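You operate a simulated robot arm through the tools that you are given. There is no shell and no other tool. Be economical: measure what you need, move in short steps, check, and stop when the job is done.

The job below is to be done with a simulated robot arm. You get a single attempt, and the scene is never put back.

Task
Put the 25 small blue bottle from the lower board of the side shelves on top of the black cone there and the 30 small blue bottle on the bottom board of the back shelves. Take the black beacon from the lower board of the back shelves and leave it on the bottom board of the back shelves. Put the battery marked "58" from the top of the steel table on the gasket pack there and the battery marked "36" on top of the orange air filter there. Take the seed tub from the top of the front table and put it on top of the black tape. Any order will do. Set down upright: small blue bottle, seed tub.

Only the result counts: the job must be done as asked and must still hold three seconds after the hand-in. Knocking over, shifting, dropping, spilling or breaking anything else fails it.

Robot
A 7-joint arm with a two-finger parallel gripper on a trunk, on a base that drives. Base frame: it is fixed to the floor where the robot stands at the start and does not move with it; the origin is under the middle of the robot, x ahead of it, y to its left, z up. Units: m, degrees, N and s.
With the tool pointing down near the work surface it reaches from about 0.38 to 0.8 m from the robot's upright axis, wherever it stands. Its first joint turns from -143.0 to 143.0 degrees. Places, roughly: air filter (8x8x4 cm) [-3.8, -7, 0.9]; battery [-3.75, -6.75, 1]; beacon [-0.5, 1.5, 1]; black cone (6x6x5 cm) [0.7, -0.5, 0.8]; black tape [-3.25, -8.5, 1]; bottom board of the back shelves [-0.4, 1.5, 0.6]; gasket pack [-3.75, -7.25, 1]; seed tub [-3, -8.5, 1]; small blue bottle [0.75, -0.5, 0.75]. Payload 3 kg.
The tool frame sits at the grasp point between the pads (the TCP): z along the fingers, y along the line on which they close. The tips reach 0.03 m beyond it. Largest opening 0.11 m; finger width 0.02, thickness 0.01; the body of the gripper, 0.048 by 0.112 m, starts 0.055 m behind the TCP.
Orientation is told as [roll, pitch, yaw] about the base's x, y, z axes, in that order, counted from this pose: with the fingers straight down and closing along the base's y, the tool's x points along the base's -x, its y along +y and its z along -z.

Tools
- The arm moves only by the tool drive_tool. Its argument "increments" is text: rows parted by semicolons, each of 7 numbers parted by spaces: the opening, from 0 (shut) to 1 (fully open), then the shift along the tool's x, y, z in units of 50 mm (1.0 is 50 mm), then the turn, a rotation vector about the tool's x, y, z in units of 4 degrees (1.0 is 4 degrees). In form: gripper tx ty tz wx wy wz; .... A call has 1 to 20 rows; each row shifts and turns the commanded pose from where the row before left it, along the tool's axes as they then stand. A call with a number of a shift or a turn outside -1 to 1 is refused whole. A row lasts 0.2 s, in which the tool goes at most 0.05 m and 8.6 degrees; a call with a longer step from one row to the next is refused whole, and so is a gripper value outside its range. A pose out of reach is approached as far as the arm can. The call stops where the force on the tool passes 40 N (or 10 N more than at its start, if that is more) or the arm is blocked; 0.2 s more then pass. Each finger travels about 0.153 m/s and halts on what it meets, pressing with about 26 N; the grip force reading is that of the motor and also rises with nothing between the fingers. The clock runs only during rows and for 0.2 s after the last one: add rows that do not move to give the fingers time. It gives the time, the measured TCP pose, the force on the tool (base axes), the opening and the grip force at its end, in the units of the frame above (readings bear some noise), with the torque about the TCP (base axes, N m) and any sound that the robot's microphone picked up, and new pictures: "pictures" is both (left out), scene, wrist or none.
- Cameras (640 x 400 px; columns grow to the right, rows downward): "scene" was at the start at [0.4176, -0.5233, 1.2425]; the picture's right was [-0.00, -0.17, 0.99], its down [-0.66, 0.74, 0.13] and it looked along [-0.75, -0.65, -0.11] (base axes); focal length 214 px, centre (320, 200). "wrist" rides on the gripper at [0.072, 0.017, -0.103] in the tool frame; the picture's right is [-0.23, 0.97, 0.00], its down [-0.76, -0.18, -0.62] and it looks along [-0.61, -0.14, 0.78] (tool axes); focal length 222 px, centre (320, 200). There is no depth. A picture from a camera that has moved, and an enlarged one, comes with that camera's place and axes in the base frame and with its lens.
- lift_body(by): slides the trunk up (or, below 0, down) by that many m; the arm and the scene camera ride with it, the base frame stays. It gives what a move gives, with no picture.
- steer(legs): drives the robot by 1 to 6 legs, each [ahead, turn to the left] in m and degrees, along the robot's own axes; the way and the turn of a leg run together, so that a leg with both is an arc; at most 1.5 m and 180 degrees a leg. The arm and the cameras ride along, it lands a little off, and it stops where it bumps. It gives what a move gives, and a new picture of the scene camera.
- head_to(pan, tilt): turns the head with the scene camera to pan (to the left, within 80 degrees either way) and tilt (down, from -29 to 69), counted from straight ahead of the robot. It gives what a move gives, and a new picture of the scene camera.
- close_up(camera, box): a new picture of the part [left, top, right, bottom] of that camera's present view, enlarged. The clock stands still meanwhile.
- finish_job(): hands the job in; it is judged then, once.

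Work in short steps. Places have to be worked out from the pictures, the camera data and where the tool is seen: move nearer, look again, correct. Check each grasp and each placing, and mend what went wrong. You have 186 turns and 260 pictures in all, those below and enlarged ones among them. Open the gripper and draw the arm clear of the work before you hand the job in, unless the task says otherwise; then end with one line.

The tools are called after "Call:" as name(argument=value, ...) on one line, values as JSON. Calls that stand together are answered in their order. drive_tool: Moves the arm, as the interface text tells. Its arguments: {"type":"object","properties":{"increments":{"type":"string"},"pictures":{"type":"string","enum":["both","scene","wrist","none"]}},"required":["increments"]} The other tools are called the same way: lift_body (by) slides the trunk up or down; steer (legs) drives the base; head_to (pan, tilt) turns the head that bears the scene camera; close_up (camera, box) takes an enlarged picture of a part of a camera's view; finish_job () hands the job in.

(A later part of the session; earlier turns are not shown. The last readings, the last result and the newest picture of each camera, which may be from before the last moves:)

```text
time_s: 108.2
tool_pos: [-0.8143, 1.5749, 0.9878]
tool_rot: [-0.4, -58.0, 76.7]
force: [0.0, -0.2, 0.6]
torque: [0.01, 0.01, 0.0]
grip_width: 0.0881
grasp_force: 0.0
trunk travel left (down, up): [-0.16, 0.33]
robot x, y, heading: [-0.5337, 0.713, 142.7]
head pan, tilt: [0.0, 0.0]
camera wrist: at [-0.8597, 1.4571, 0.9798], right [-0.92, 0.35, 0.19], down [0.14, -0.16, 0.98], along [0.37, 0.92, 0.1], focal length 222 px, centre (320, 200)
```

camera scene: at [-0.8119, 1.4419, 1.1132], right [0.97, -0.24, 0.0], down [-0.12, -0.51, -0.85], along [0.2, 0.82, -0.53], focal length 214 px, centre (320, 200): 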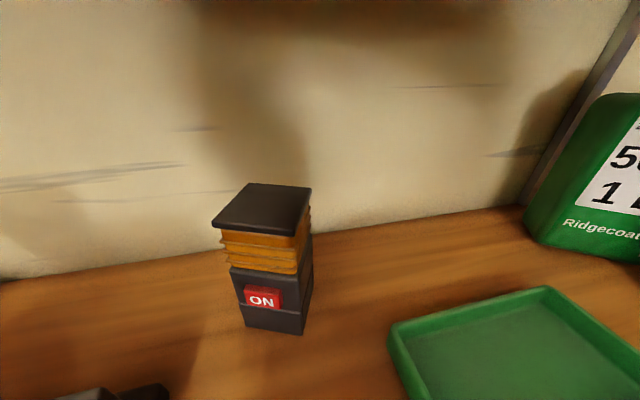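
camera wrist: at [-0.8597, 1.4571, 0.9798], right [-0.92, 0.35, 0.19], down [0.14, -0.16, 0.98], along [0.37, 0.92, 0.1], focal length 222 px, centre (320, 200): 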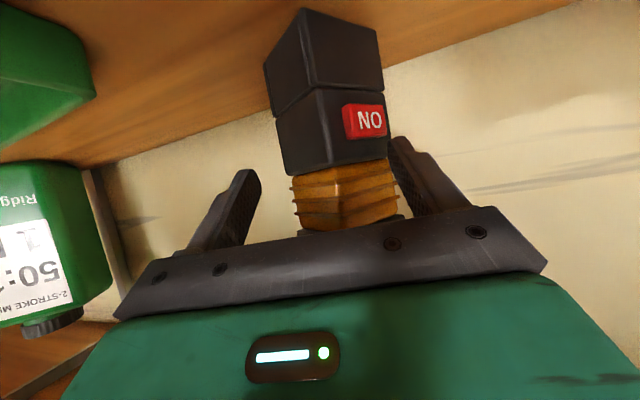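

The beacon sits slightly left of the finger centre. I'll shift 7 mm left, then close.

Call:
drive_tool(increments="0.8 0 0.15 0 0 0 0; 0.7 0 0 0 0 0 0; 0.5 0 0 0 0 0 0; 0.3 0 0 0 0 0 0; 0.2 0 0 0 0 0 0; 0.2 0 0 0 0 0 0", pictures="wrist")

```text
time_s: 109.6
tool_pos: [-0.8218, 1.5762, 0.987]
tool_rot: [-0.4, -58.0, 76.5]
force: [-0.7, 0.2, 0.1]
torque: [-0.04, -0.01, -0.02]
grip_width: 0.0218
grasp_force: 0.1
trunk travel left (down, up): [-0.16, 0.33]
robot x, y, heading: [-0.528, 0.7115, 142.9]
head pan, tilt: [0.0, 0.0]
camera wrist: at [-0.8671, 1.4592, 0.9802], right [-0.92, 0.35, 0.19], down [0.14, -0.16, 0.98], along [0.37, 0.92, 0.1], focal length 222 px, centre (320, 200)
```

wrist: 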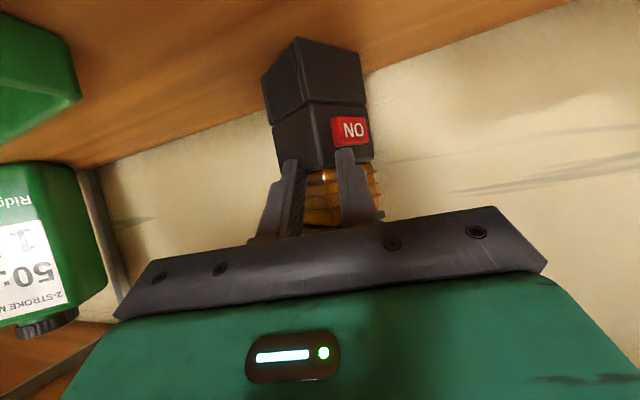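

The fingers squeezed the near corner and the beacon slid back, still standing. I'll open, back off, and look again.

Call:
drive_tool(increments="0.3 0.4 0 -0.64 0 0 0; 0.5 0.4 0 -0.64 0 0 0; 0.7 0.4 0 -0.64 0 0 0; 0.8 -0.1 0 -0.06 0 0 0; 0.8 0 0 0 0 0 0", pictures="scene")

Call:
close_up(camera="scene", box=[180, 130, 380, 330])

```text
time_s: 110.8
tool_pos: [-0.8475, 1.4641, 0.9947]
tool_rot: [-0.2, -58.0, 76.6]
force: [-0.1, -0.4, 0.0]
torque: [0.0, -0.01, 0.01]
grip_width: 0.0879
grasp_force: 0.0
trunk travel left (down, up): [-0.16, 0.33]
robot x, y, heading: [-0.532, 0.7118, 142.6]
head pan, tilt: [0.0, 0.0]
camera scene: at [-0.8419, 1.4877, 1.1078], right [0.97, -0.24, 0.0], down [-0.12, -0.51, -0.85], along [0.2, 0.82, -0.53], focal length 214 px, centre (320, 200)
```

scene: 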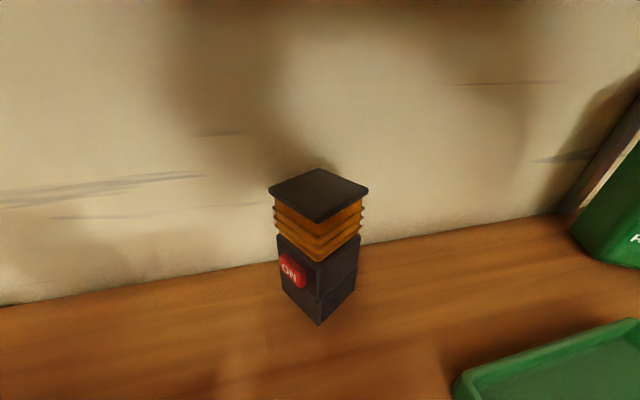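

```text
2.00 times, centred on (280, 230) of scene
camera zoom: at [-0.8419, 1.4877, 1.1078], right [0.97, -0.24, 0.0], down [-0.12, -0.51, -0.85], along [0.2, 0.82, -0.53], focal length 429 px, centre (400, 140)
```

zoom: 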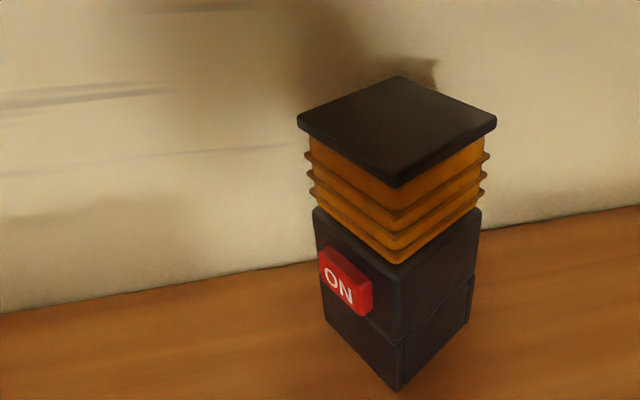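

The beacon is now at ≈(-0.808,1.631) with faces at 30°/121°. I'll come in at yaw 121°, square to a face and away from the lamp tray.

Call:
drive_tool(increments="0.8 0.09 -0.727 -0.144 0 0 0; 0.8 0.09 -0.727 -0.144 0 0 0; 0.8 0.09 -0.727 -0.144 0 0 0; 0.9 0 0 0 -0.848 0 -0.53; 0.9 0 0 0 -0.848 0 -0.53; 0.9 0 0 0 -0.848 0 -0.53; 0.9 0 0 0 -0.848 0 -0.53; 0.9 0 0 0 -0.848 0 -0.53; 0.9 0 0 0 -0.848 0 -0.53; 0.9 0 0 0 -0.848 0 -0.53; 0.9 0 0 0 -0.848 0 -0.53; 0.9 0 0 0 -0.848 0 -0.53; 0.9 0 0 0 -0.848 0 -0.53; 0.9 0 0 0 -0.848 0 -0.53; 0.9 0 0 0 0 0 0", pictures="both")

```text
time_s: 114.0
tool_pos: [-0.75, 1.4138, 0.9961]
tool_rot: [-0.3, -57.7, 120.6]
force: [-0.5, 0.6, -0.6]
torque: [-0.01, 0.01, 0.02]
grip_width: 0.0991
grasp_force: 0.0
trunk travel left (down, up): [-0.16, 0.33]
robot x, y, heading: [-0.5262, 0.7158, 142.6]
head pan, tilt: [0.0, 0.0]
camera scene: at [-0.7616, 1.4354, 1.1085], right [0.86, 0.51, 0.0], down [0.27, -0.46, -0.85], along [-0.43, 0.73, -0.53], focal length 214 px, centre (320, 200)
camera wrist: at [-0.6996, 1.2988, 0.9894], right [-0.9, -0.39, 0.19], down [0.21, -0.02, 0.98], along [-0.38, 0.92, 0.1], focal length 222 px, centre (320, 200)
```

scene: 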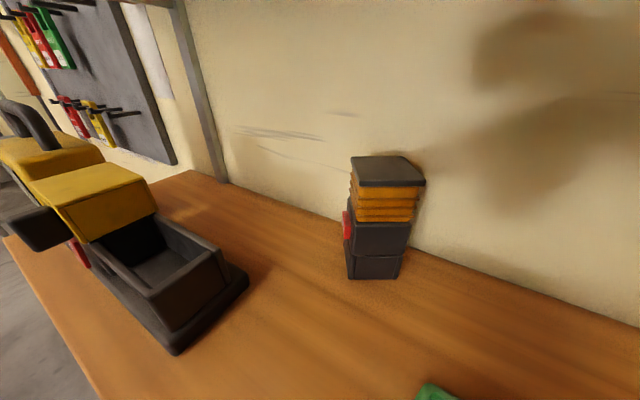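
wrist: 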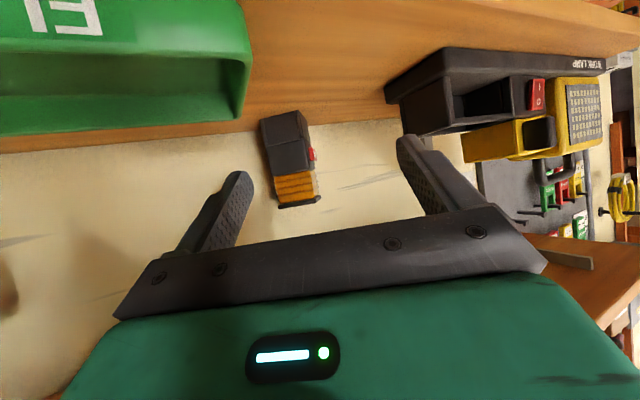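

Two views agree: beacon centre (-0.808,1.634), face normal 119°. I'll go in squarely to the centre and check before closing.

Call:
drive_tool(increments="0.9 -0.32 -0.628 0.507 0 0 0; 0.9 -0.32 -0.628 0.507 0 0 0; 0.9 -0.393 0 0.697 0 0 0; 0.9 -0.393 0 0.697 0 0 0; 0.9 -0.393 0 0.697 0 0 0; 0.9 -0.393 0 0.697 0 0 0; 0.9 0 0 0 0 0 0", pictures="wrist")

```text
time_s: 115.1
tool_pos: [-0.7624, 1.5701, 1.0362]
tool_rot: [1.6, -61.1, 119.0]
force: [0.3, -6.8, -12.0]
torque: [1.53, -0.06, 0.05]
grip_width: 0.0989
grasp_force: 0.1
trunk travel left (down, up): [-0.16, 0.33]
robot x, y, heading: [-0.5313, 0.7148, 142.7]
head pan, tilt: [0.0, 0.0]
stopped in row 5: the force on the tool passed its limit at 80 N (the readings are from after the stop); the commanded pose is now the measured one
camera wrist: at [-0.714, 1.4558, 1.0225], right [-0.89, -0.4, 0.21], down [0.25, -0.06, 0.97], along [-0.37, 0.92, 0.15], focal length 222 px, centre (320, 200)
```

wrist: 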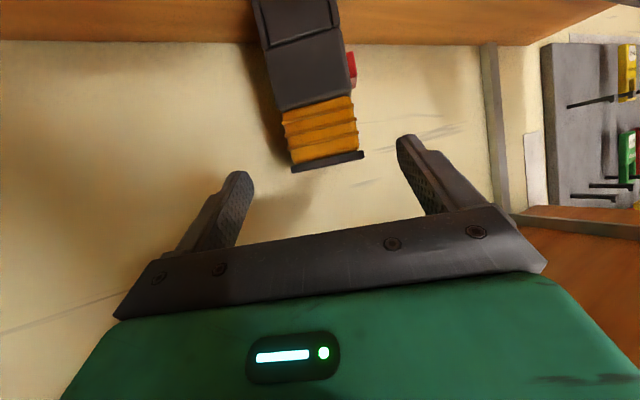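

Unexpected contact: the tool was pushed up. I'll look around with the head before moving.

Call:
head_to(pan=-60, tilt=20)

```text
time_s: 116.4
tool_pos: [-0.7664, 1.5739, 1.0297]
tool_rot: [1.8, -60.7, 118.8]
force: [-15.0, 15.0, -48.1]
torque: [-0.96, 1.16, 0.71]
grip_width: 0.099
grasp_force: 0.1
trunk travel left (down, up): [-0.16, 0.33]
robot x, y, heading: [-0.5273, 0.7147, 142.8]
head pan, tilt: [-60.0, 20.0]
camera scene: at [-0.679, 1.5854, 1.1326], right [0.84, -0.37, 0.41], down [0.04, -0.7, -0.71], along [0.55, 0.61, -0.57], focal length 214 px, centre (320, 200)
```

scene: 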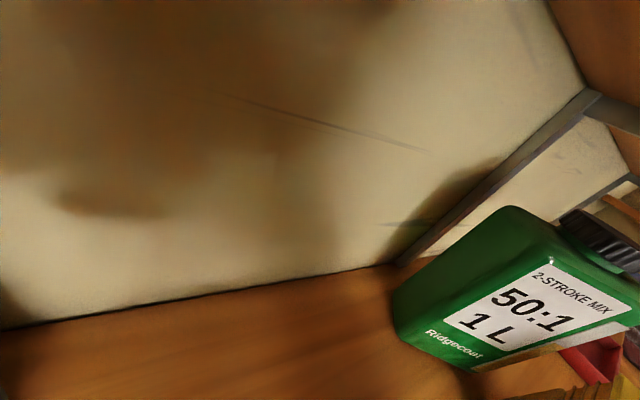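

The head is pressing against the upper board. I'll restore pan 0 with tilt 15 to lower it, then ease backward.

Call:
head_to(pan=0, tilt=15)

Call:
drive_tool(increments="0.9 0.25 0 -0.4 0 0 0; 0.9 0.25 0 -0.4 0 0 0; 0.9 0 0 0 0 0 0", pictures="both")

```text
time_s: 117.7
tool_pos: [-0.7627, 1.5704, 1.0386]
tool_rot: [1.5, -61.4, 118.9]
force: [-0.1, 0.8, -0.3]
torque: [0.0, -0.01, 0.0]
grip_width: 0.0991
grasp_force: 0.0
trunk travel left (down, up): [-0.16, 0.33]
robot x, y, heading: [-0.5287, 0.7159, 142.5]
head pan, tilt: [0.0, 15.0]
camera scene: at [-0.766, 1.5793, 1.1297], right [0.86, 0.5, -0.01], down [0.34, -0.6, -0.72], along [-0.37, 0.62, -0.69], focal length 214 px, centre (320, 200)
```

scene: 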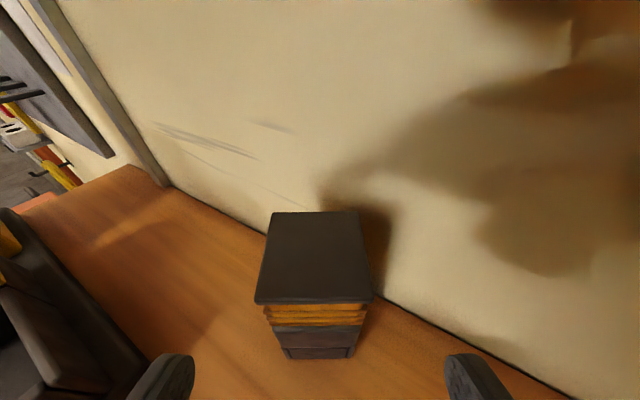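

```text
time_s: 118.5
tool_pos: [-0.7398, 1.5293, 1.0327]
tool_rot: [1.7, -61.3, 118.8]
force: [0.0, 0.3, 0.8]
torque: [0.0, -0.02, 0.01]
grip_width: 0.099
grasp_force: 0.0
trunk travel left (down, up): [-0.16, 0.33]
robot x, y, heading: [-0.5288, 0.7136, 142.6]
head pan, tilt: [0.0, 15.0]
camera scene: at [-0.7427, 1.538, 1.1249], right [0.86, 0.51, -0.01], down [0.34, -0.6, -0.72], along [-0.37, 0.62, -0.69], focal length 214 px, centre (320, 200)
camera wrist: at [-0.6904, 1.4144, 1.0202], right [-0.89, -0.4, 0.21], down [0.26, -0.06, 0.96], along [-0.37, 0.92, 0.15], focal length 222 px, centre (320, 200)
```

scene: 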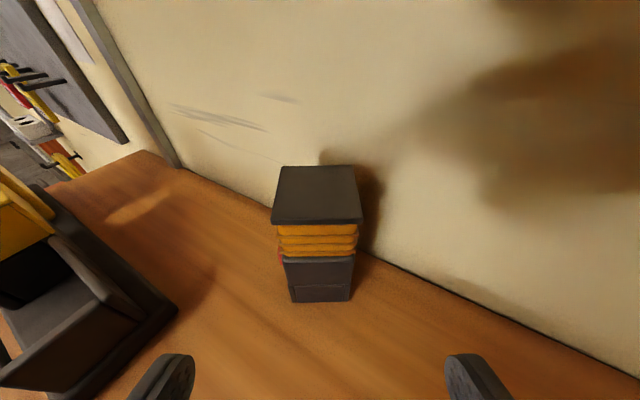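
wrist: 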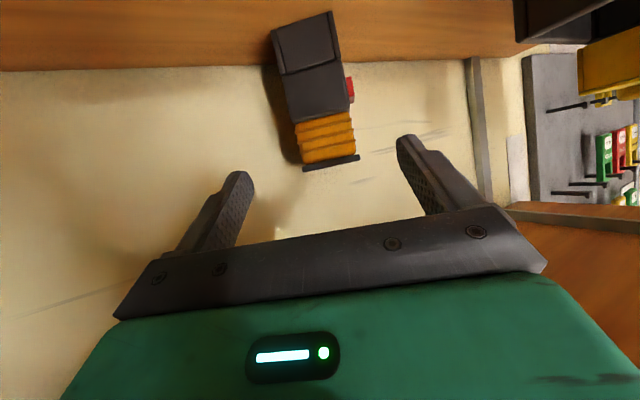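

Beacon is still upright. I'll lower in small steps, watching the force.

Call:
drive_tool(increments="0.9 0.29 0.06 0.16 0 0 0; 0.9 0.29 0.06 0.16 0 0 0; 0.9 0.29 0.06 0.16 0 0 0; 0.9 0 0 0 0 0 0", pictures="scene")

Call:
head_to(pan=-60, tilt=45)

```text
time_s: 119.5
tool_pos: [-0.7476, 1.5254, 0.9858]
tool_rot: [1.7, -61.3, 118.8]
force: [-0.4, 0.9, -0.4]
torque: [-0.05, 0.0, -0.01]
grip_width: 0.099
grasp_force: 0.1
trunk travel left (down, up): [-0.16, 0.33]
robot x, y, heading: [-0.5283, 0.7164, 142.7]
head pan, tilt: [0.0, 15.0]
camera scene: at [-0.7506, 1.5338, 1.0763], right [0.86, 0.51, -0.01], down [0.34, -0.6, -0.72], along [-0.37, 0.62, -0.69], focal length 214 px, centre (320, 200)
```

scene: 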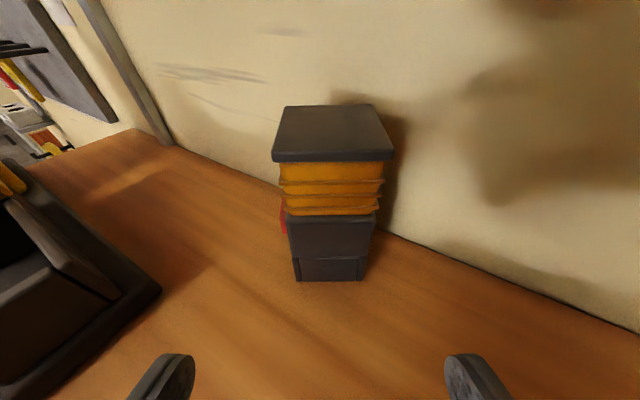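

```text
time_s: 120.8
tool_pos: [-0.7484, 1.5246, 0.9847]
tool_rot: [1.7, -61.3, 118.8]
force: [0.4, -0.1, -0.5]
torque: [0.0, 0.02, 0.03]
grip_width: 0.0992
grasp_force: 0.2
trunk travel left (down, up): [-0.16, 0.33]
robot x, y, heading: [-0.528, 0.7134, 143.0]
head pan, tilt: [-60.0, 45.0]
camera scene: at [-0.6552, 1.5101, 1.0596], right [0.82, -0.4, 0.41], down [-0.21, -0.87, -0.44], along [0.53, 0.28, -0.8], focal length 214 px, centre (320, 200)
```

scene: 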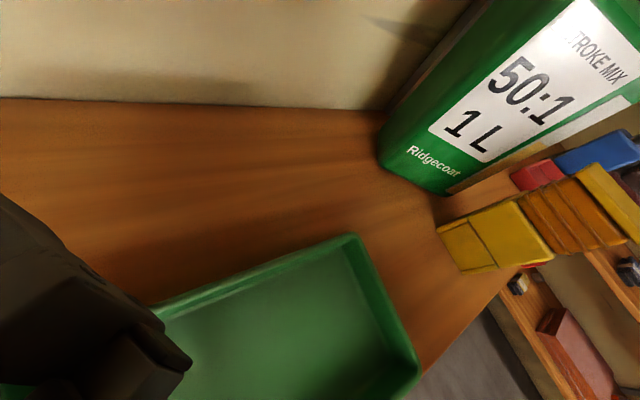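

The tray and neighbours haven't moved. I'll return the head and advance with checks.

Call:
head_to(pan=0, tilt=20)

Call:
drive_tool(increments="0.9 -0.288 0 0.526 0 0 0; 0.9 -0.288 0 0.526 0 0 0; 0.9 0 0 0 0 0 0", pictures="scene")

```text
time_s: 122.1
tool_pos: [-0.7486, 1.5254, 0.985]
tool_rot: [1.6, -61.2, 118.7]
force: [0.9, -0.2, 0.2]
torque: [0.01, 0.01, 0.0]
grip_width: 0.099
grasp_force: 0.0
trunk travel left (down, up): [-0.16, 0.33]
robot x, y, heading: [-0.5302, 0.715, 142.6]
head pan, tilt: [0.0, 20.0]
camera scene: at [-0.7484, 1.5303, 1.0693], right [0.86, 0.5, -0.01], down [0.37, -0.65, -0.66], along [-0.34, 0.56, -0.75], focal length 214 px, centre (320, 200)
```

scene: 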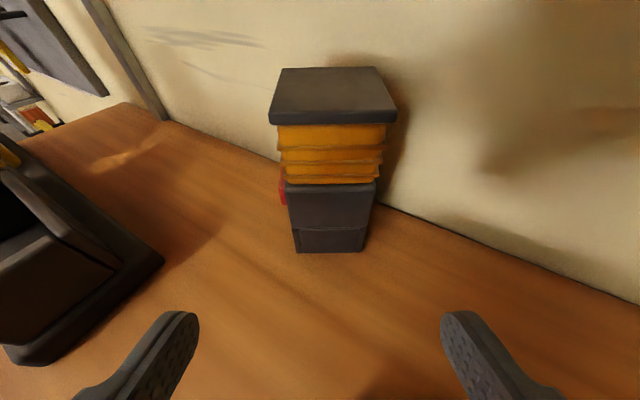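

```text
time_s: 122.9
tool_pos: [-0.7783, 1.577, 0.986]
tool_rot: [1.8, -61.3, 118.8]
force: [0.1, -0.3, 0.3]
torque: [-0.01, -0.02, 0.01]
grip_width: 0.0991
grasp_force: 0.1
trunk travel left (down, up): [-0.16, 0.33]
robot x, y, heading: [-0.5305, 0.7143, 143.0]
head pan, tilt: [0.0, 20.0]
camera scene: at [-0.7799, 1.5816, 1.0698], right [0.86, 0.51, -0.01], down [0.37, -0.65, -0.66], along [-0.34, 0.56, -0.75], focal length 214 px, centre (320, 200)
```

scene: 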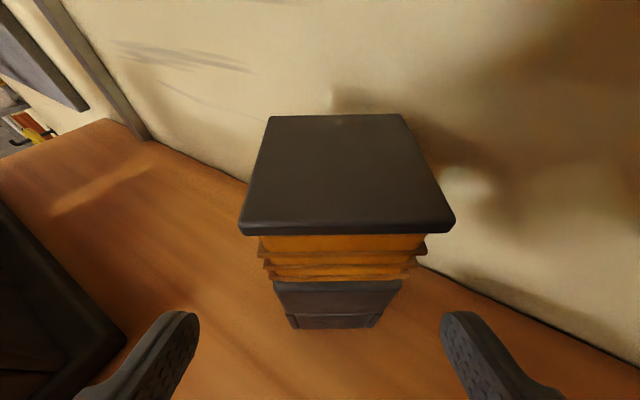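

The camera head itself comes close to the beacon's cap, which likely caused the bump. I'll swing the head to the right side out of the way and then advance.

Call:
head_to(pan=-80, tilt=60)

Call:
drive_tool(increments="0.9 -0.288 0 0.526 0 0 0; 0.9 0 0 0 0 0 0", pictures="wrist")

```text
time_s: 124.4
tool_pos: [-0.7793, 1.5766, 0.986]
tool_rot: [1.7, -61.2, 118.7]
force: [-0.1, -0.8, -0.1]
torque: [0.04, 0.01, 0.04]
grip_width: 0.099
grasp_force: 0.0
trunk travel left (down, up): [-0.16, 0.33]
robot x, y, heading: [-0.5295, 0.7156, 142.6]
head pan, tilt: [-80.0, 60.0]
camera scene: at [-0.6728, 1.5288, 1.0573], right [0.59, -0.65, 0.47], down [-0.55, -0.76, -0.35], along [0.59, -0.05, -0.81], focal length 214 px, centre (320, 200)
```

scene: 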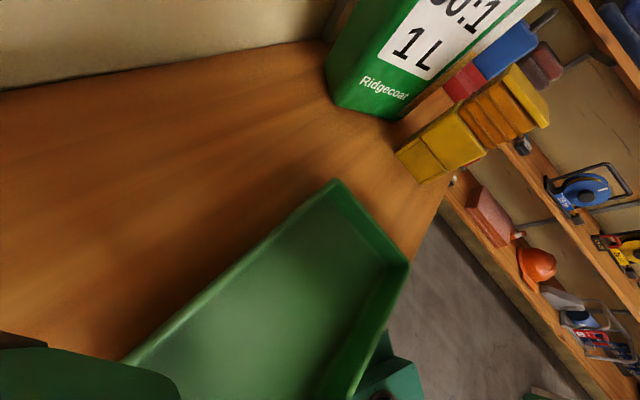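

```text
time_s: 125.0
tool_pos: [-0.7943, 1.6027, 0.9849]
tool_rot: [1.8, -61.3, 118.7]
force: [0.0, 0.0, 0.3]
torque: [0.01, 0.02, 0.03]
grip_width: 0.099
grasp_force: 0.1
trunk travel left (down, up): [-0.16, 0.33]
robot x, y, heading: [-0.5273, 0.7168, 142.7]
head pan, tilt: [-80.0, 60.0]
camera wrist: at [-0.745, 1.4874, 0.971], right [-0.89, -0.4, 0.21], down [0.26, -0.06, 0.96], along [-0.37, 0.92, 0.15], focal length 222 px, centre (320, 200)
```

wrist: 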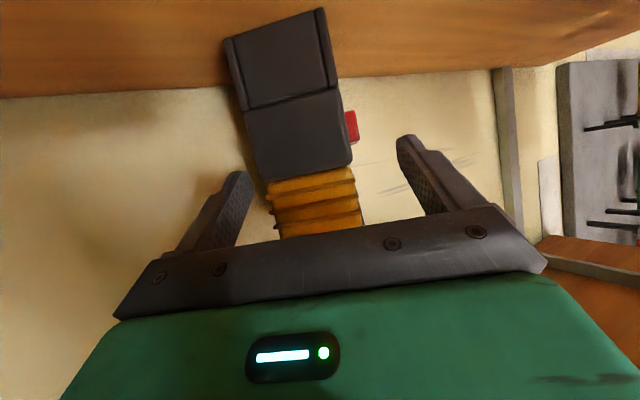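

Clear now and well centred. I'll advance the last 3 cm and close.

Call:
drive_tool(increments="0.9 -0.19 0 0.35 0 0 0; 0.9 -0.12 0 0.22 0 0 0; 0.9 0 0 0 0 0 0; 0.6 0 0 0 0 0 0; 0.3 0 0 0 0 0 0; 0.2 0 0 0 0 0 0; 0.2 0 0 0 0 0 0", pictures="wrist")

```text
time_s: 126.6
tool_pos: [-0.8108, 1.6311, 0.9844]
tool_rot: [1.7, -61.1, 118.7]
force: [0.4, -0.6, 0.1]
torque: [0.06, -0.25, -0.03]
grip_width: 0.0602
grasp_force: 26.0
trunk travel left (down, up): [-0.16, 0.33]
robot x, y, heading: [-0.5244, 0.7158, 142.7]
head pan, tilt: [-80.0, 60.0]
camera wrist: at [-0.7605, 1.5158, 0.9706], right [-0.89, -0.4, 0.21], down [0.26, -0.06, 0.96], along [-0.37, 0.92, 0.15], focal length 222 px, centre (320, 200)
```

wrist: 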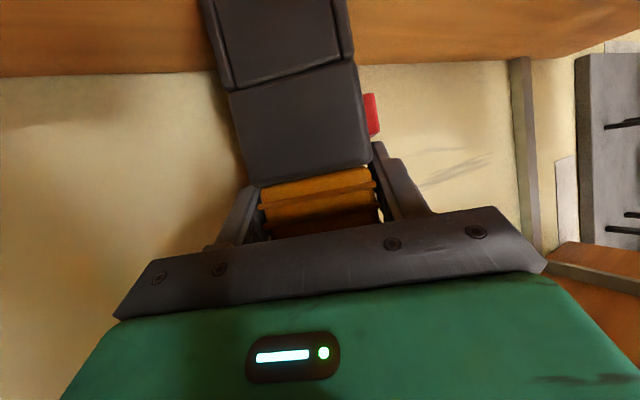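

Beacon gripped (0.060). I'll lift 2 cm and pull straight out toward the front, between the lamp tray and the green tray.

Call:
drive_tool(increments="0.2 -0.35 0 -0.193 0 0 0; 0.2 0.395 0.448 -0.716 0 0 0; 0.2 0.395 0.448 -0.716 0 0 0; 0.2 0.395 0.448 -0.716 0 0 0; 0.2 0.395 0.448 -0.716 0 0 0; 0.2 0.395 0.448 -0.716 0 0 0; 0.2 0.395 0.448 -0.716 0 0 0; 0.2 0 0 0 0 0 0", pictures="wrist")

```text
time_s: 127.3
tool_pos: [-0.7631, 1.5953, 0.9844]
tool_rot: [-2.8, -60.5, 118.6]
force: [-0.5, 2.2, 8.6]
torque: [0.57, 0.77, -0.08]
grip_width: 0.06
grasp_force: 26.3
trunk travel left (down, up): [-0.16, 0.33]
robot x, y, heading: [-0.5324, 0.7135, 142.5]
head pan, tilt: [-80.0, 60.0]
stopped in row 3: the force on the tool passed its limit at 75 N (the readings are from after the stop); the commanded pose is now the measured one
camera wrist: at [-0.7215, 1.4764, 0.9714], right [-0.93, -0.33, 0.17], down [0.21, -0.08, 0.97], along [-0.31, 0.94, 0.15], focal length 222 px, centre (320, 200)
```

wrist: 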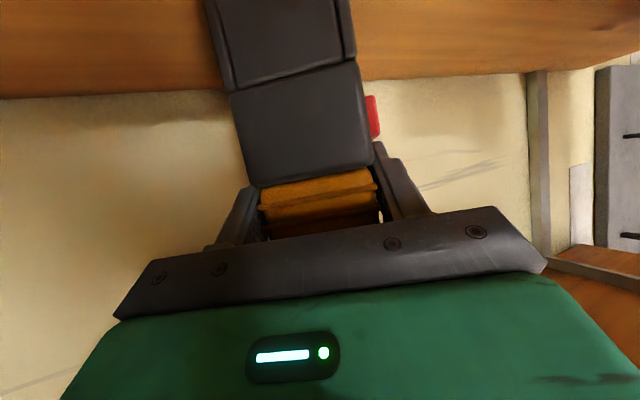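

Blocked: the head is so close under the upper board that the lift jammed it. I'll restore the roll, keep only about a 4 mm lift, and shift back left.

Call:
drive_tool(increments="0.2 -0.07 0 -0.04 0.13 -0.49 -0.235; 0.2 0 0 0 0.13 -0.49 -0.235; 0.2 0 0 0 0 0 0", pictures="scene")

```text
time_s: 128.1
tool_pos: [-0.7643, 1.5952, 0.9866]
tool_rot: [-8.1, -64.0, 123.5]
force: [0.8, -2.7, 3.7]
torque: [-0.65, 0.1, 0.06]
grip_width: 0.0598
grasp_force: 25.9
trunk travel left (down, up): [-0.16, 0.33]
robot x, y, heading: [-0.5335, 0.7123, 142.9]
head pan, tilt: [-80.0, 60.0]
camera scene: at [-0.6656, 1.5334, 1.0575], right [0.53, -0.73, 0.44], down [-0.58, -0.68, -0.44], along [0.62, -0.03, -0.79], focal length 214 px, centre (320, 200)
```

scene: 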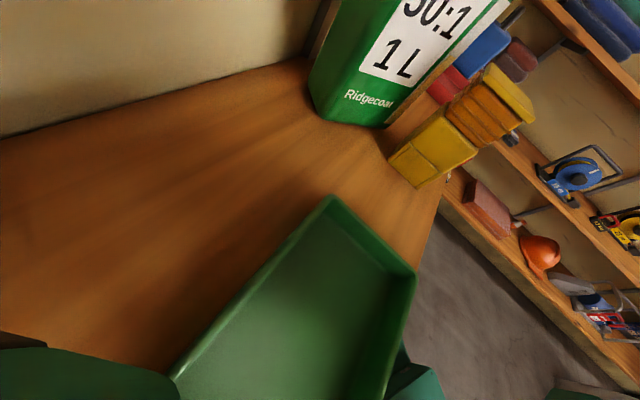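

I mis-signed that (roll is about the tool's own x). I'll undo it and correct it properly.

Call:
drive_tool(increments="0.2 0 0 0 -0.69 0.49 0.235; 0.2 0 0 0 -0.69 0.49 0.235; 0.2 0 0 0 0 0 0", pictures="wrist")

```text
time_s: 128.9
tool_pos: [-0.7638, 1.5951, 0.9861]
tool_rot: [1.5, -60.0, 119.0]
force: [-0.2, 0.9, -5.6]
torque: [-0.02, -0.03, 0.0]
grip_width: 0.06
grasp_force: 25.8
trunk travel left (down, up): [-0.16, 0.33]
robot x, y, heading: [-0.5309, 0.7144, 142.8]
head pan, tilt: [-80.0, 60.0]
camera wrist: at [-0.7145, 1.4794, 0.9745], right [-0.9, -0.39, 0.21], down [0.25, -0.04, 0.97], along [-0.37, 0.92, 0.13], focal length 222 px, centre (320, 200)
```

wrist: 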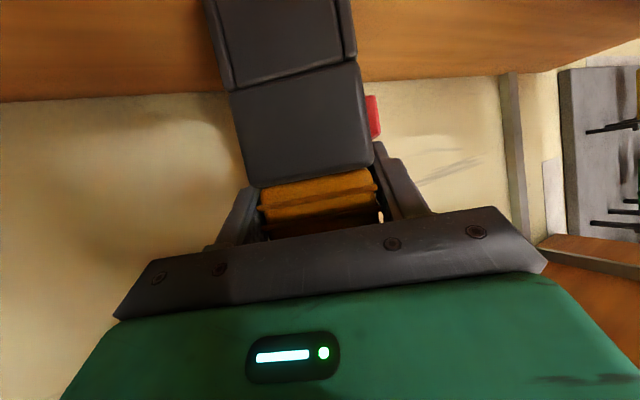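

The beacon hangs free (about 5.6 N). I'll shift left 4.7 cm, then start straight out one row.

Call:
drive_tool(increments="0.2 -0.23 0.82 0.395 0 0 0; 0.2 0.4 0.45 -0.7 0 0 0; 0.2 0 0 0 0 0 0", pictures="scene")

```text
time_s: 129.7
tool_pos: [-0.8082, 1.5467, 0.985]
tool_rot: [1.5, -59.8, 119.1]
force: [-0.3, -0.5, -4.4]
torque: [-0.04, -0.03, 0.0]
grip_width: 0.06
grasp_force: 25.7
trunk travel left (down, up): [-0.16, 0.33]
robot x, y, heading: [-0.5255, 0.7122, 142.6]
head pan, tilt: [-80.0, 60.0]
camera scene: at [-0.7027, 1.4994, 1.0581], right [0.59, -0.64, 0.49], down [-0.55, -0.76, -0.35], along [0.6, -0.07, -0.8], focal length 214 px, centre (320, 200)
```

scene: 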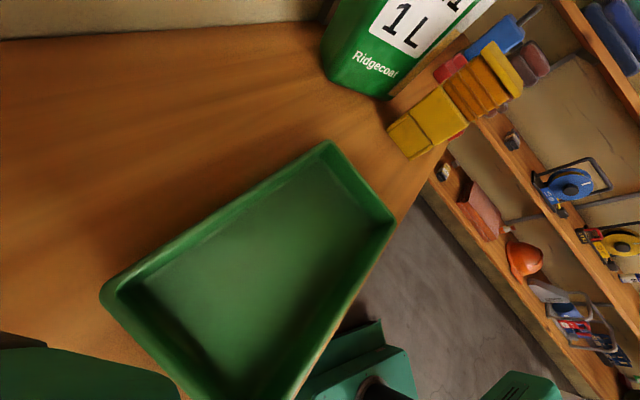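

Moving free. I'll continue out 0.2 m.

Call:
drive_tool(increments="0.2 0.41 0.46 -0.71 0 0 0; 0.2 0.41 0.46 -0.71 0 0 0; 0.2 0.41 0.46 -0.71 0 0 0; 0.2 0.41 0.46 -0.71 0 0 0; 0.2 0 0 0 0 0 0", pictures="none")

Call:
head_to(pan=0, tilt=10)

```text
time_s: 130.9
tool_pos: [-0.8053, 1.3592, 0.9852]
tool_rot: [1.5, -60.1, 119.0]
force: [0.4, 0.9, -5.1]
torque: [-0.04, -0.03, 0.01]
grip_width: 0.0598
grasp_force: 26.2
trunk travel left (down, up): [-0.16, 0.33]
robot x, y, heading: [-0.5335, 0.714, 142.8]
head pan, tilt: [-80.0, 60.0]
```

```text
time_s: 132.5
tool_pos: [-0.8071, 1.3593, 0.9853]
tool_rot: [1.5, -60.1, 119.0]
force: [-0.6, 0.5, -5.7]
torque: [0.0, -0.02, 0.02]
grip_width: 0.06
grasp_force: 26.1
trunk travel left (down, up): [-0.16, 0.33]
robot x, y, heading: [-0.5313, 0.7119, 142.9]
head pan, tilt: [0.0, 10.0]
camera scene: at [-0.8117, 1.373, 1.0835], right [0.86, 0.5, -0.01], down [0.32, -0.56, -0.77], along [-0.39, 0.66, -0.64], focal length 214 px, centre (320, 200)
```

scene: 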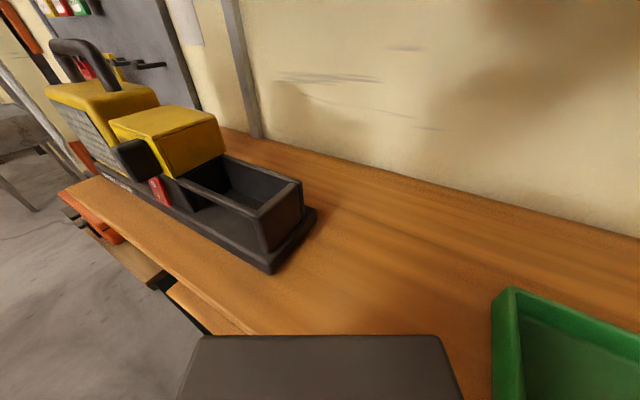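

Beacon is out in front. I'll move right to x≈-0.5, turn the yaw toward 95°, and lower the trunk to look at the bottom board.

Call:
drive_tool(increments="0.2 0.282 -0.667 -0.49 0 0 0; 0.2 0.282 -0.667 -0.49 0 0 0; 0.2 0.282 -0.667 -0.49 0 0 0; 0.2 0.282 -0.667 -0.49 0 0 0; 0.2 0.282 -0.667 -0.49 0 0 0; 0.2 0.282 -0.667 -0.49 0 0 0; 0.2 0.282 -0.667 -0.49 0 0 0; 0.2 0 0 0 0.867 0 0.4985; 0.2 0 0 0 0.867 0 0.4985; 0.2 0 0 0 0.867 0 0.4985; 0.2 0 0 0 0.867 0 0.4985; 0.2 0 0 0 0.867 0 0.4985; 0.2 0 0 0 0.867 0 0.4985; 0.2 0 0 0 0 0 0", pictures="none")

Call:
lift_body(by=-0.16)

Call:
head_to(pan=0, tilt=-12)

```text
time_s: 135.5
tool_pos: [-0.5055, 1.3059, 0.9835]
tool_rot: [1.4, -59.8, 95.0]
force: [-0.3, -0.3, -4.6]
torque: [-0.01, -0.02, 0.01]
grip_width: 0.0601
grasp_force: 25.7
trunk travel left (down, up): [-0.16, 0.33]
robot x, y, heading: [-0.5289, 0.7113, 142.8]
head pan, tilt: [0.0, 10.0]
```

```text
time_s: 137.3
tool_pos: [-0.5054, 1.3062, 0.8246]
tool_rot: [1.3, -59.8, 95.2]
force: [-0.9, 0.5, -4.7]
torque: [-0.01, 0.03, -0.02]
grip_width: 0.0598
grasp_force: 25.7
trunk travel left (down, up): [0.0, 0.49]
robot x, y, heading: [-0.5329, 0.7121, 142.8]
head pan, tilt: [0.0, 10.0]
```

```text
time_s: 138.2
tool_pos: [-0.5052, 1.3079, 0.8249]
tool_rot: [1.4, -59.8, 95.2]
force: [0.6, -0.5, -5.3]
torque: [-0.03, -0.01, -0.03]
grip_width: 0.0598
grasp_force: 25.6
trunk travel left (down, up): [0.0, 0.49]
robot x, y, heading: [-0.5289, 0.7164, 143.0]
head pan, tilt: [0.0, -12.0]
camera scene: at [-0.5053, 1.3303, 0.9567], right [0.99, 0.11, -0.01], down [0.02, -0.31, -0.95], along [-0.11, 0.94, -0.31], focal length 214 px, centre (320, 200)
```

scene: 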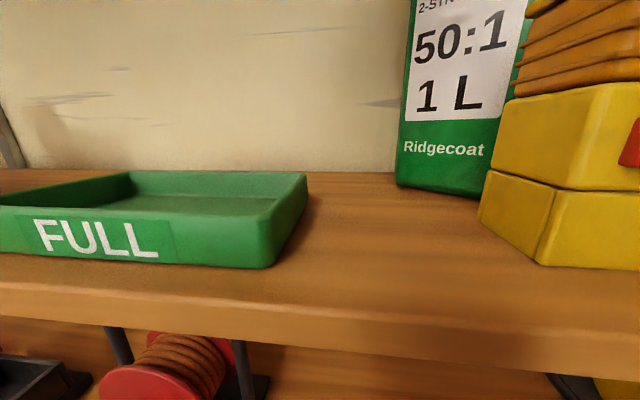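

Call:
drive_tool(increments="0.2 0.69 0 0.4 0 0 0; 0.2 0.69 0 0.4 0 0 0; 0.2 0 0 0 0 0 0", pictures="none")

Call:
head_to(pan=0, tilt=0)

```text
time_s: 138.9
tool_pos: [-0.5065, 1.3083, 0.7447]
tool_rot: [1.3, -59.8, 95.0]
force: [-1.1, -0.3, -5.0]
torque: [0.0, 0.01, 0.01]
grip_width: 0.0597
grasp_force: 26.1
trunk travel left (down, up): [0.0, 0.49]
robot x, y, heading: [-0.5313, 0.7144, 142.6]
head pan, tilt: [0.0, -12.0]
```

```text
time_s: 139.7
tool_pos: [-0.5067, 1.308, 0.7441]
tool_rot: [1.3, -59.8, 95.2]
force: [-0.1, 0.1, -5.4]
torque: [0.03, 0.0, 0.0]
grip_width: 0.0601
grasp_force: 25.5
trunk travel left (down, up): [0.0, 0.49]
robot x, y, heading: [-0.5293, 0.7138, 142.7]
head pan, tilt: [0.0, 0.0]
camera scene: at [-0.5073, 1.328, 0.8576], right [0.99, 0.11, -0.01], down [0.05, -0.5, -0.86], along [-0.1, 0.86, -0.5], focal length 214 px, centre (320, 200)
```

scene: 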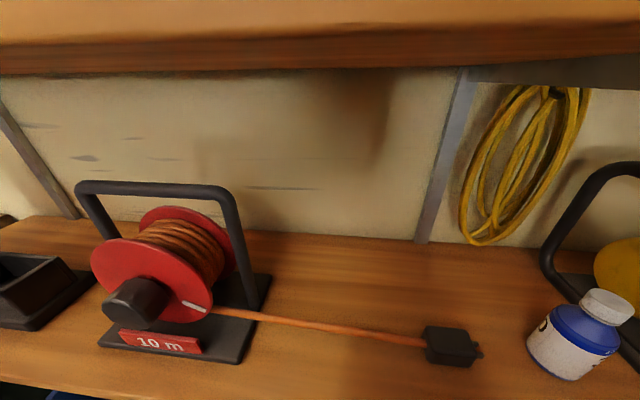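

Best spot: the front strip at ≈(-0.50,1.445), ahead of the orange cable and between the reel base and plug. I'll back the base 0.1 m so the arm can reach low enough, and straighten the yaw.

Call:
steer(legs=[[-0.1, 0]])

Call:
drive_tool(increments="0.2 0 0 0 0.867 0 0.4985; 0.2 0 0 0 0 0 0", pictures="none")

```text
time_s: 140.8
tool_pos: [-0.4269, 1.2472, 0.7437]
tool_rot: [1.4, -59.8, 95.1]
force: [0.0, -0.6, -4.6]
torque: [-0.03, -0.04, 0.02]
grip_width: 0.0599
grasp_force: 26.0
trunk travel left (down, up): [0.0, 0.49]
robot x, y, heading: [-0.4498, 0.6512, 142.8]
head pan, tilt: [0.0, 0.0]
camera scene: at [-0.4273, 1.2675, 0.8576], right [0.99, 0.11, -0.01], down [0.05, -0.5, -0.86], along [-0.1, 0.86, -0.5], focal length 214 px, centre (320, 200)
```

scene: 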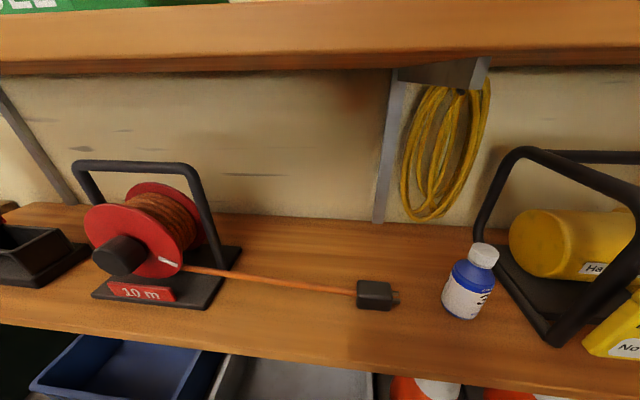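

```text
time_s: 141.4
tool_pos: [-0.427, 1.2469, 0.7434]
tool_rot: [1.3, -59.7, 91.2]
force: [0.4, -0.4, -4.8]
torque: [-0.01, 0.01, 0.02]
grip_width: 0.0599
grasp_force: 26.1
trunk travel left (down, up): [0.0, 0.49]
robot x, y, heading: [-0.4509, 0.6508, 142.6]
head pan, tilt: [0.0, 0.0]
```

Call:
drive_tool(increments="0.2 -0.216 0.275 0.8 0 0 0; 0.2 -0.216 0.275 0.8 0 0 0; 0.2 -0.216 0.275 0.8 0 0 0; 0.2 -0.216 0.275 0.8 0 0 0; 0.2 -0.216 0.275 0.8 0 0 0; 0.2 0 0 0 0 0 0", pictures="wrist")

Call:
head_to(pan=0, tilt=20)

```text
time_s: 142.8
tool_pos: [-0.505, 1.4452, 0.6917]
tool_rot: [1.2, -59.7, 91.2]
force: [-0.3, 0.5, -4.6]
torque: [-0.02, -0.01, 0.01]
grip_width: 0.0597
grasp_force: 25.9
trunk travel left (down, up): [0.0, 0.49]
robot x, y, heading: [-0.4474, 0.6533, 142.7]
head pan, tilt: [0.0, 0.0]
camera wrist: at [-0.5168, 1.3196, 0.6819], right [-0.98, 0.08, 0.21], down [0.19, -0.15, 0.97], along [0.1, 0.99, 0.13], focal length 222 px, centre (320, 200)
```

wrist: 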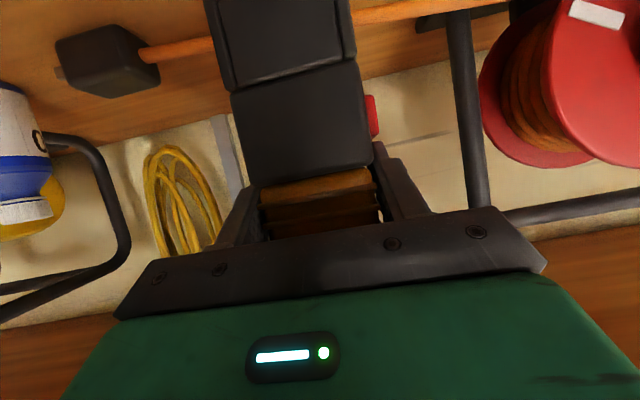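

```text
time_s: 143.7
tool_pos: [-0.506, 1.4438, 0.6924]
tool_rot: [1.4, -59.7, 91.3]
force: [-0.6, -0.4, -5.0]
torque: [0.02, 0.01, 0.01]
grip_width: 0.0599
grasp_force: 26.3
trunk travel left (down, up): [0.0, 0.49]
robot x, y, heading: [-0.4474, 0.651, 142.8]
head pan, tilt: [0.0, 20.0]
camera scene: at [-0.5041, 1.4511, 0.7762], right [1.0, 0.04, -0.01], down [0.02, -0.77, -0.64], along [-0.03, 0.64, -0.77], focal length 214 px, centre (320, 200)
```

scene: 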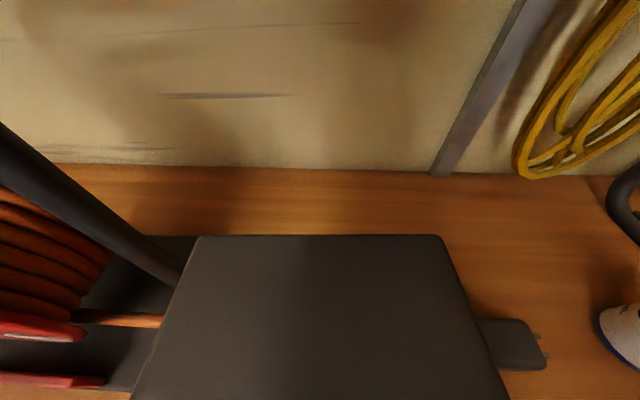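

In position. I'll lower in steps to contact.

Call:
drive_tool(increments="0.2 0.17 0 0.1 0 0 0; 0.2 0.17 0 0.1 0 0 0; 0.2 0.17 0 0.1 0 0 0; 0.2 0 0 0 0 0 0", pictures="wrist")

Call:
drive_tool(increments="0.2 0.069 0 0.04 0 0 0; 0.2 0 0 0 0 0 0", pictures="none")

Call:
drive_tool(increments="0.2 0.069 0 0.04 0 0 0; 0.2 0 0 0 0 0 0", pictures="none")

```text
time_s: 144.7
tool_pos: [-0.5049, 1.4447, 0.6635]
tool_rot: [1.2, -59.8, 91.2]
force: [0.0, 0.2, -5.3]
torque: [-0.03, 0.03, 0.01]
grip_width: 0.0599
grasp_force: 25.9
trunk travel left (down, up): [0.0, 0.49]
robot x, y, heading: [-0.4477, 0.654, 142.8]
head pan, tilt: [0.0, 20.0]
camera wrist: at [-0.5163, 1.32, 0.6518], right [-0.98, 0.08, 0.21], down [0.19, -0.15, 0.97], along [0.1, 0.99, 0.13], focal length 222 px, centre (320, 200)
```

wrist: 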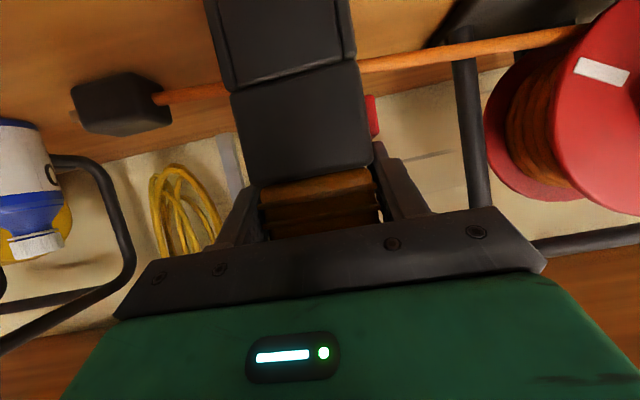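

```text
time_s: 145.3
tool_pos: [-0.5056, 1.4458, 0.6588]
tool_rot: [1.2, -59.7, 91.2]
force: [0.5, 1.0, -4.5]
torque: [-0.05, 0.0, 0.01]
grip_width: 0.0601
grasp_force: 26.1
trunk travel left (down, up): [0.0, 0.49]
robot x, y, heading: [-0.4492, 0.6474, 142.7]
head pan, tilt: [0.0, 20.0]
```

```text
time_s: 145.9
tool_pos: [-0.5058, 1.445, 0.6552]
tool_rot: [1.2, -59.8, 91.2]
force: [1.1, -1.1, -2.3]
torque: [0.05, -0.09, 0.01]
grip_width: 0.06
grasp_force: 26.0
trunk travel left (down, up): [0.0, 0.49]
robot x, y, heading: [-0.4479, 0.6525, 142.7]
head pan, tilt: [0.0, 20.0]
```

Call:
drive_tool(increments="0.2 0.052 0 0.03 0 0 0; 0.2 0 0 0 0 0 0", pictures="none")

Call:
drive_tool(increments="0.2 0.035 0 0.02 0 0 0; 0.2 0 0 0 0 0 0", pictures="wrist")

```text
time_s: 146.5
tool_pos: [-0.5053, 1.4443, 0.6541]
tool_rot: [1.2, -60.2, 91.3]
force: [-1.8, -1.1, 16.5]
torque: [0.46, -0.43, -0.03]
grip_width: 0.06
grasp_force: 25.9
trunk travel left (down, up): [0.0, 0.49]
robot x, y, heading: [-0.4484, 0.6536, 143.1]
head pan, tilt: [0.0, 20.0]
```

```text
time_s: 147.1
tool_pos: [-0.5062, 1.4456, 0.6531]
tool_rot: [1.3, -60.2, 91.2]
force: [-5.5, -1.8, 34.0]
torque: [1.16, 0.34, 0.24]
grip_width: 0.0601
grasp_force: 26.2
trunk travel left (down, up): [0.0, 0.49]
robot x, y, heading: [-0.4506, 0.6555, 143.0]
head pan, tilt: [0.0, 20.0]
camera wrist: at [-0.5169, 1.3196, 0.6419], right [-0.98, 0.07, 0.21], down [0.19, -0.15, 0.97], along [0.1, 0.99, 0.14], focal length 222 px, centre (320, 200)
```

wrist: 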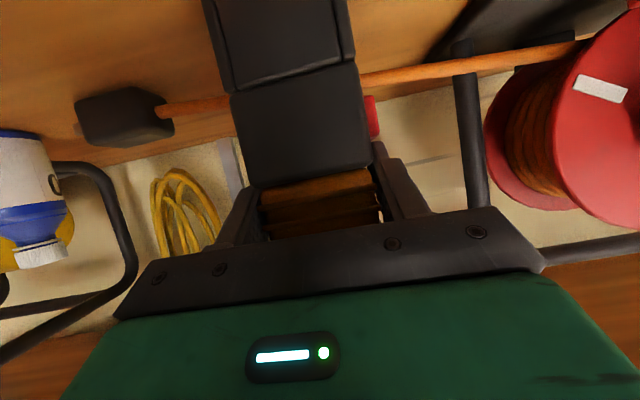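

Firm contact. I'll relieve slightly, open wide, and retreat along the tool axis.

Call:
drive_tool(increments="0.2 -0.035 0 -0.02 0 0 0; 0.6 0 0 0 0 0 0; 0.8 0 0 0 0 0 0; 0.95 0 0 0 0 0 0; 0.95 0 0 0 0 0 0; 0.95 0 0 -0.4 0 0 0; 0.95 0 0 -0.6 0 0 0; 0.95 0 0 -0.8 0 0 0; 0.95 0 0 -0.8 0 0 0; 0.95 0 0 0 0 0 0", pictures="both")

```text
time_s: 149.3
tool_pos: [-0.4998, 1.3329, 0.7181]
tool_rot: [1.3, -59.9, 91.3]
force: [1.0, -0.5, 0.2]
torque: [0.02, 0.03, 0.03]
grip_width: 0.1045
grasp_force: 0.1
trunk travel left (down, up): [0.0, 0.49]
robot x, y, heading: [-0.4519, 0.6522, 142.7]
head pan, tilt: [0.0, 20.0]
camera scene: at [-0.4976, 1.34, 0.8018], right [1.0, 0.04, -0.01], down [0.02, -0.77, -0.64], along [-0.03, 0.64, -0.77], focal length 214 px, centre (320, 200)
camera wrist: at [-0.5102, 1.2082, 0.7075], right [-0.98, 0.08, 0.21], down [0.19, -0.15, 0.97], along [0.1, 0.99, 0.13], focal length 222 px, centre (320, 200)
```

scene: 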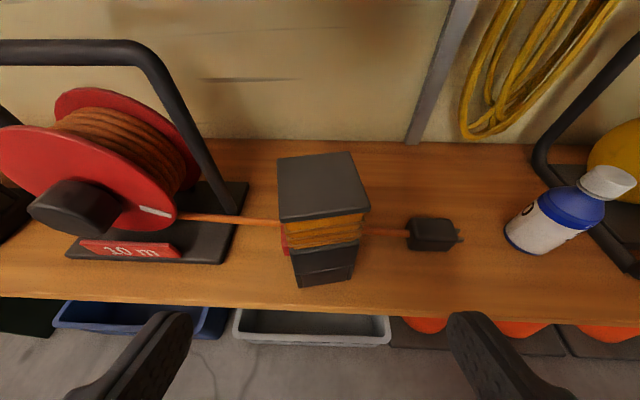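
wrist: 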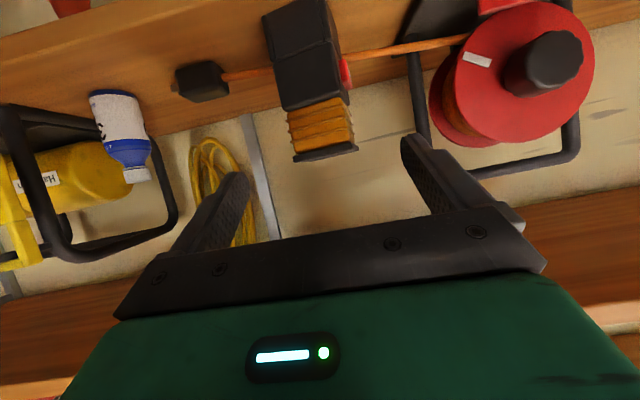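

Beacon is placed on the bottom board. Now for the long drive: I'll raise the arm and swing it ahead of the robot.

Call:
drive_tool(increments="1 0.4 0 -0.75 0 0 0; 1 -0.86 0 -0.5 0 0 0; 1 -0.86 0 -0.5 0 0 0; 1 -0.86 0 -0.5 0 0 0; 1 0.02 0.9 -0.03 -0.867 0 -0.4985; 1 0.02 0.9 -0.03 -0.867 0 -0.4985; 1 0.02 0.9 -0.03 -0.867 0 -0.4985; 1 0.02 0.9 -0.03 -0.867 0 -0.4985; 1 0.02 0.9 -0.03 -0.867 0 -0.4985; 1 0.02 0.9 -0.03 -0.867 0 -0.4985; 1 0.02 0.9 -0.03 -0.867 0 -0.4985; 1 0.02 0.9 -0.03 -0.867 0 -0.4985; 1 0.02 0.9 -0.03 -0.867 0 -0.4985; 1 0.02 0.9 -0.03 -0.867 0 -0.4985; 1 0.02 0.9 -0.03 -0.867 0 -0.4985; 1 0 0 0 0 0 0", pictures="none")

Call:
lift_body(by=0.3)

Call:
head_to(pan=40, tilt=-10)

```text
time_s: 152.7
tool_pos: [-0.9342, 1.0897, 0.8729]
tool_rot: [1.4, -60.4, 135.1]
force: [0.2, 0.1, -0.2]
torque: [0.01, 0.01, -0.02]
grip_width: 0.1098
grasp_force: 0.0
trunk travel left (down, up): [0.0, 0.49]
robot x, y, heading: [-0.4507, 0.6537, 142.9]
head pan, tilt: [0.0, 20.0]
```

```text
time_s: 155.7
tool_pos: [-0.9348, 1.0896, 1.1721]
tool_rot: [1.5, -60.2, 135.1]
force: [-0.2, -0.2, -0.1]
torque: [0.03, 0.0, 0.04]
grip_width: 0.1102
grasp_force: 0.1
trunk travel left (down, up): [-0.3, 0.19]
robot x, y, heading: [-0.4506, 0.6562, 142.6]
head pan, tilt: [0.0, 20.0]
```

```text
time_s: 156.7
tool_pos: [-0.935, 1.0887, 1.1719]
tool_rot: [1.4, -60.3, 135.0]
force: [0.0, -0.4, -0.3]
torque: [0.01, 0.03, 0.0]
grip_width: 0.1099
grasp_force: 0.0
trunk travel left (down, up): [-0.3, 0.19]
robot x, y, heading: [-0.4508, 0.6502, 143.0]
head pan, tilt: [40.0, -10.0]
camera scene: at [-0.9736, 1.0551, 1.3126], right [0.12, 0.94, -0.33], down [0.18, -0.35, -0.92], along [-0.97, 0.05, -0.22], focal length 214 px, centre (320, 200)
```

scene: 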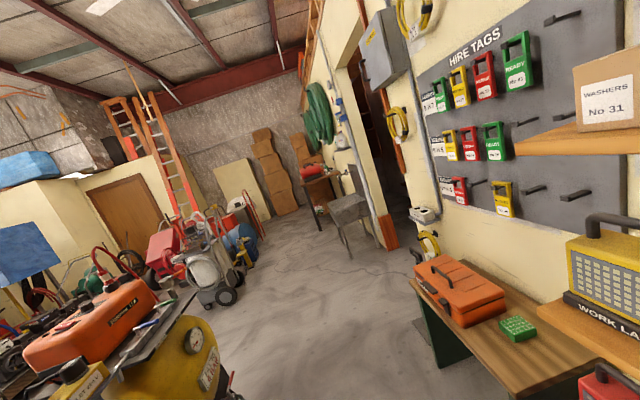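

The aisle to the west looks open. I'll turn left and drive 0.8 m, then look left again.

Call:
steer(legs=[[0.15, 0], [0, 27], [0.7, 0]])

```text
time_s: 163.0
tool_pos: [-1.8971, 1.045, 1.1724]
tool_rot: [1.6, -60.3, 161.7]
force: [-0.2, -0.7, -0.3]
torque: [-0.01, 0.02, -0.01]
grip_width: 0.1101
grasp_force: 0.2
trunk travel left (down, up): [-0.3, 0.19]
robot x, y, heading: [-1.2677, 0.87, 169.4]
head pan, tilt: [40.0, -10.0]
camera scene: at [-1.9156, 0.9966, 1.3127], right [-0.31, 0.89, -0.33], down [0.32, -0.23, -0.92], along [-0.9, -0.39, -0.21], focal length 214 px, centre (320, 200)
```

scene: 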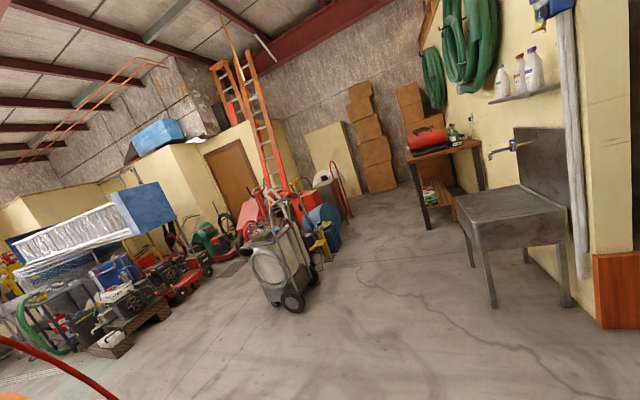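

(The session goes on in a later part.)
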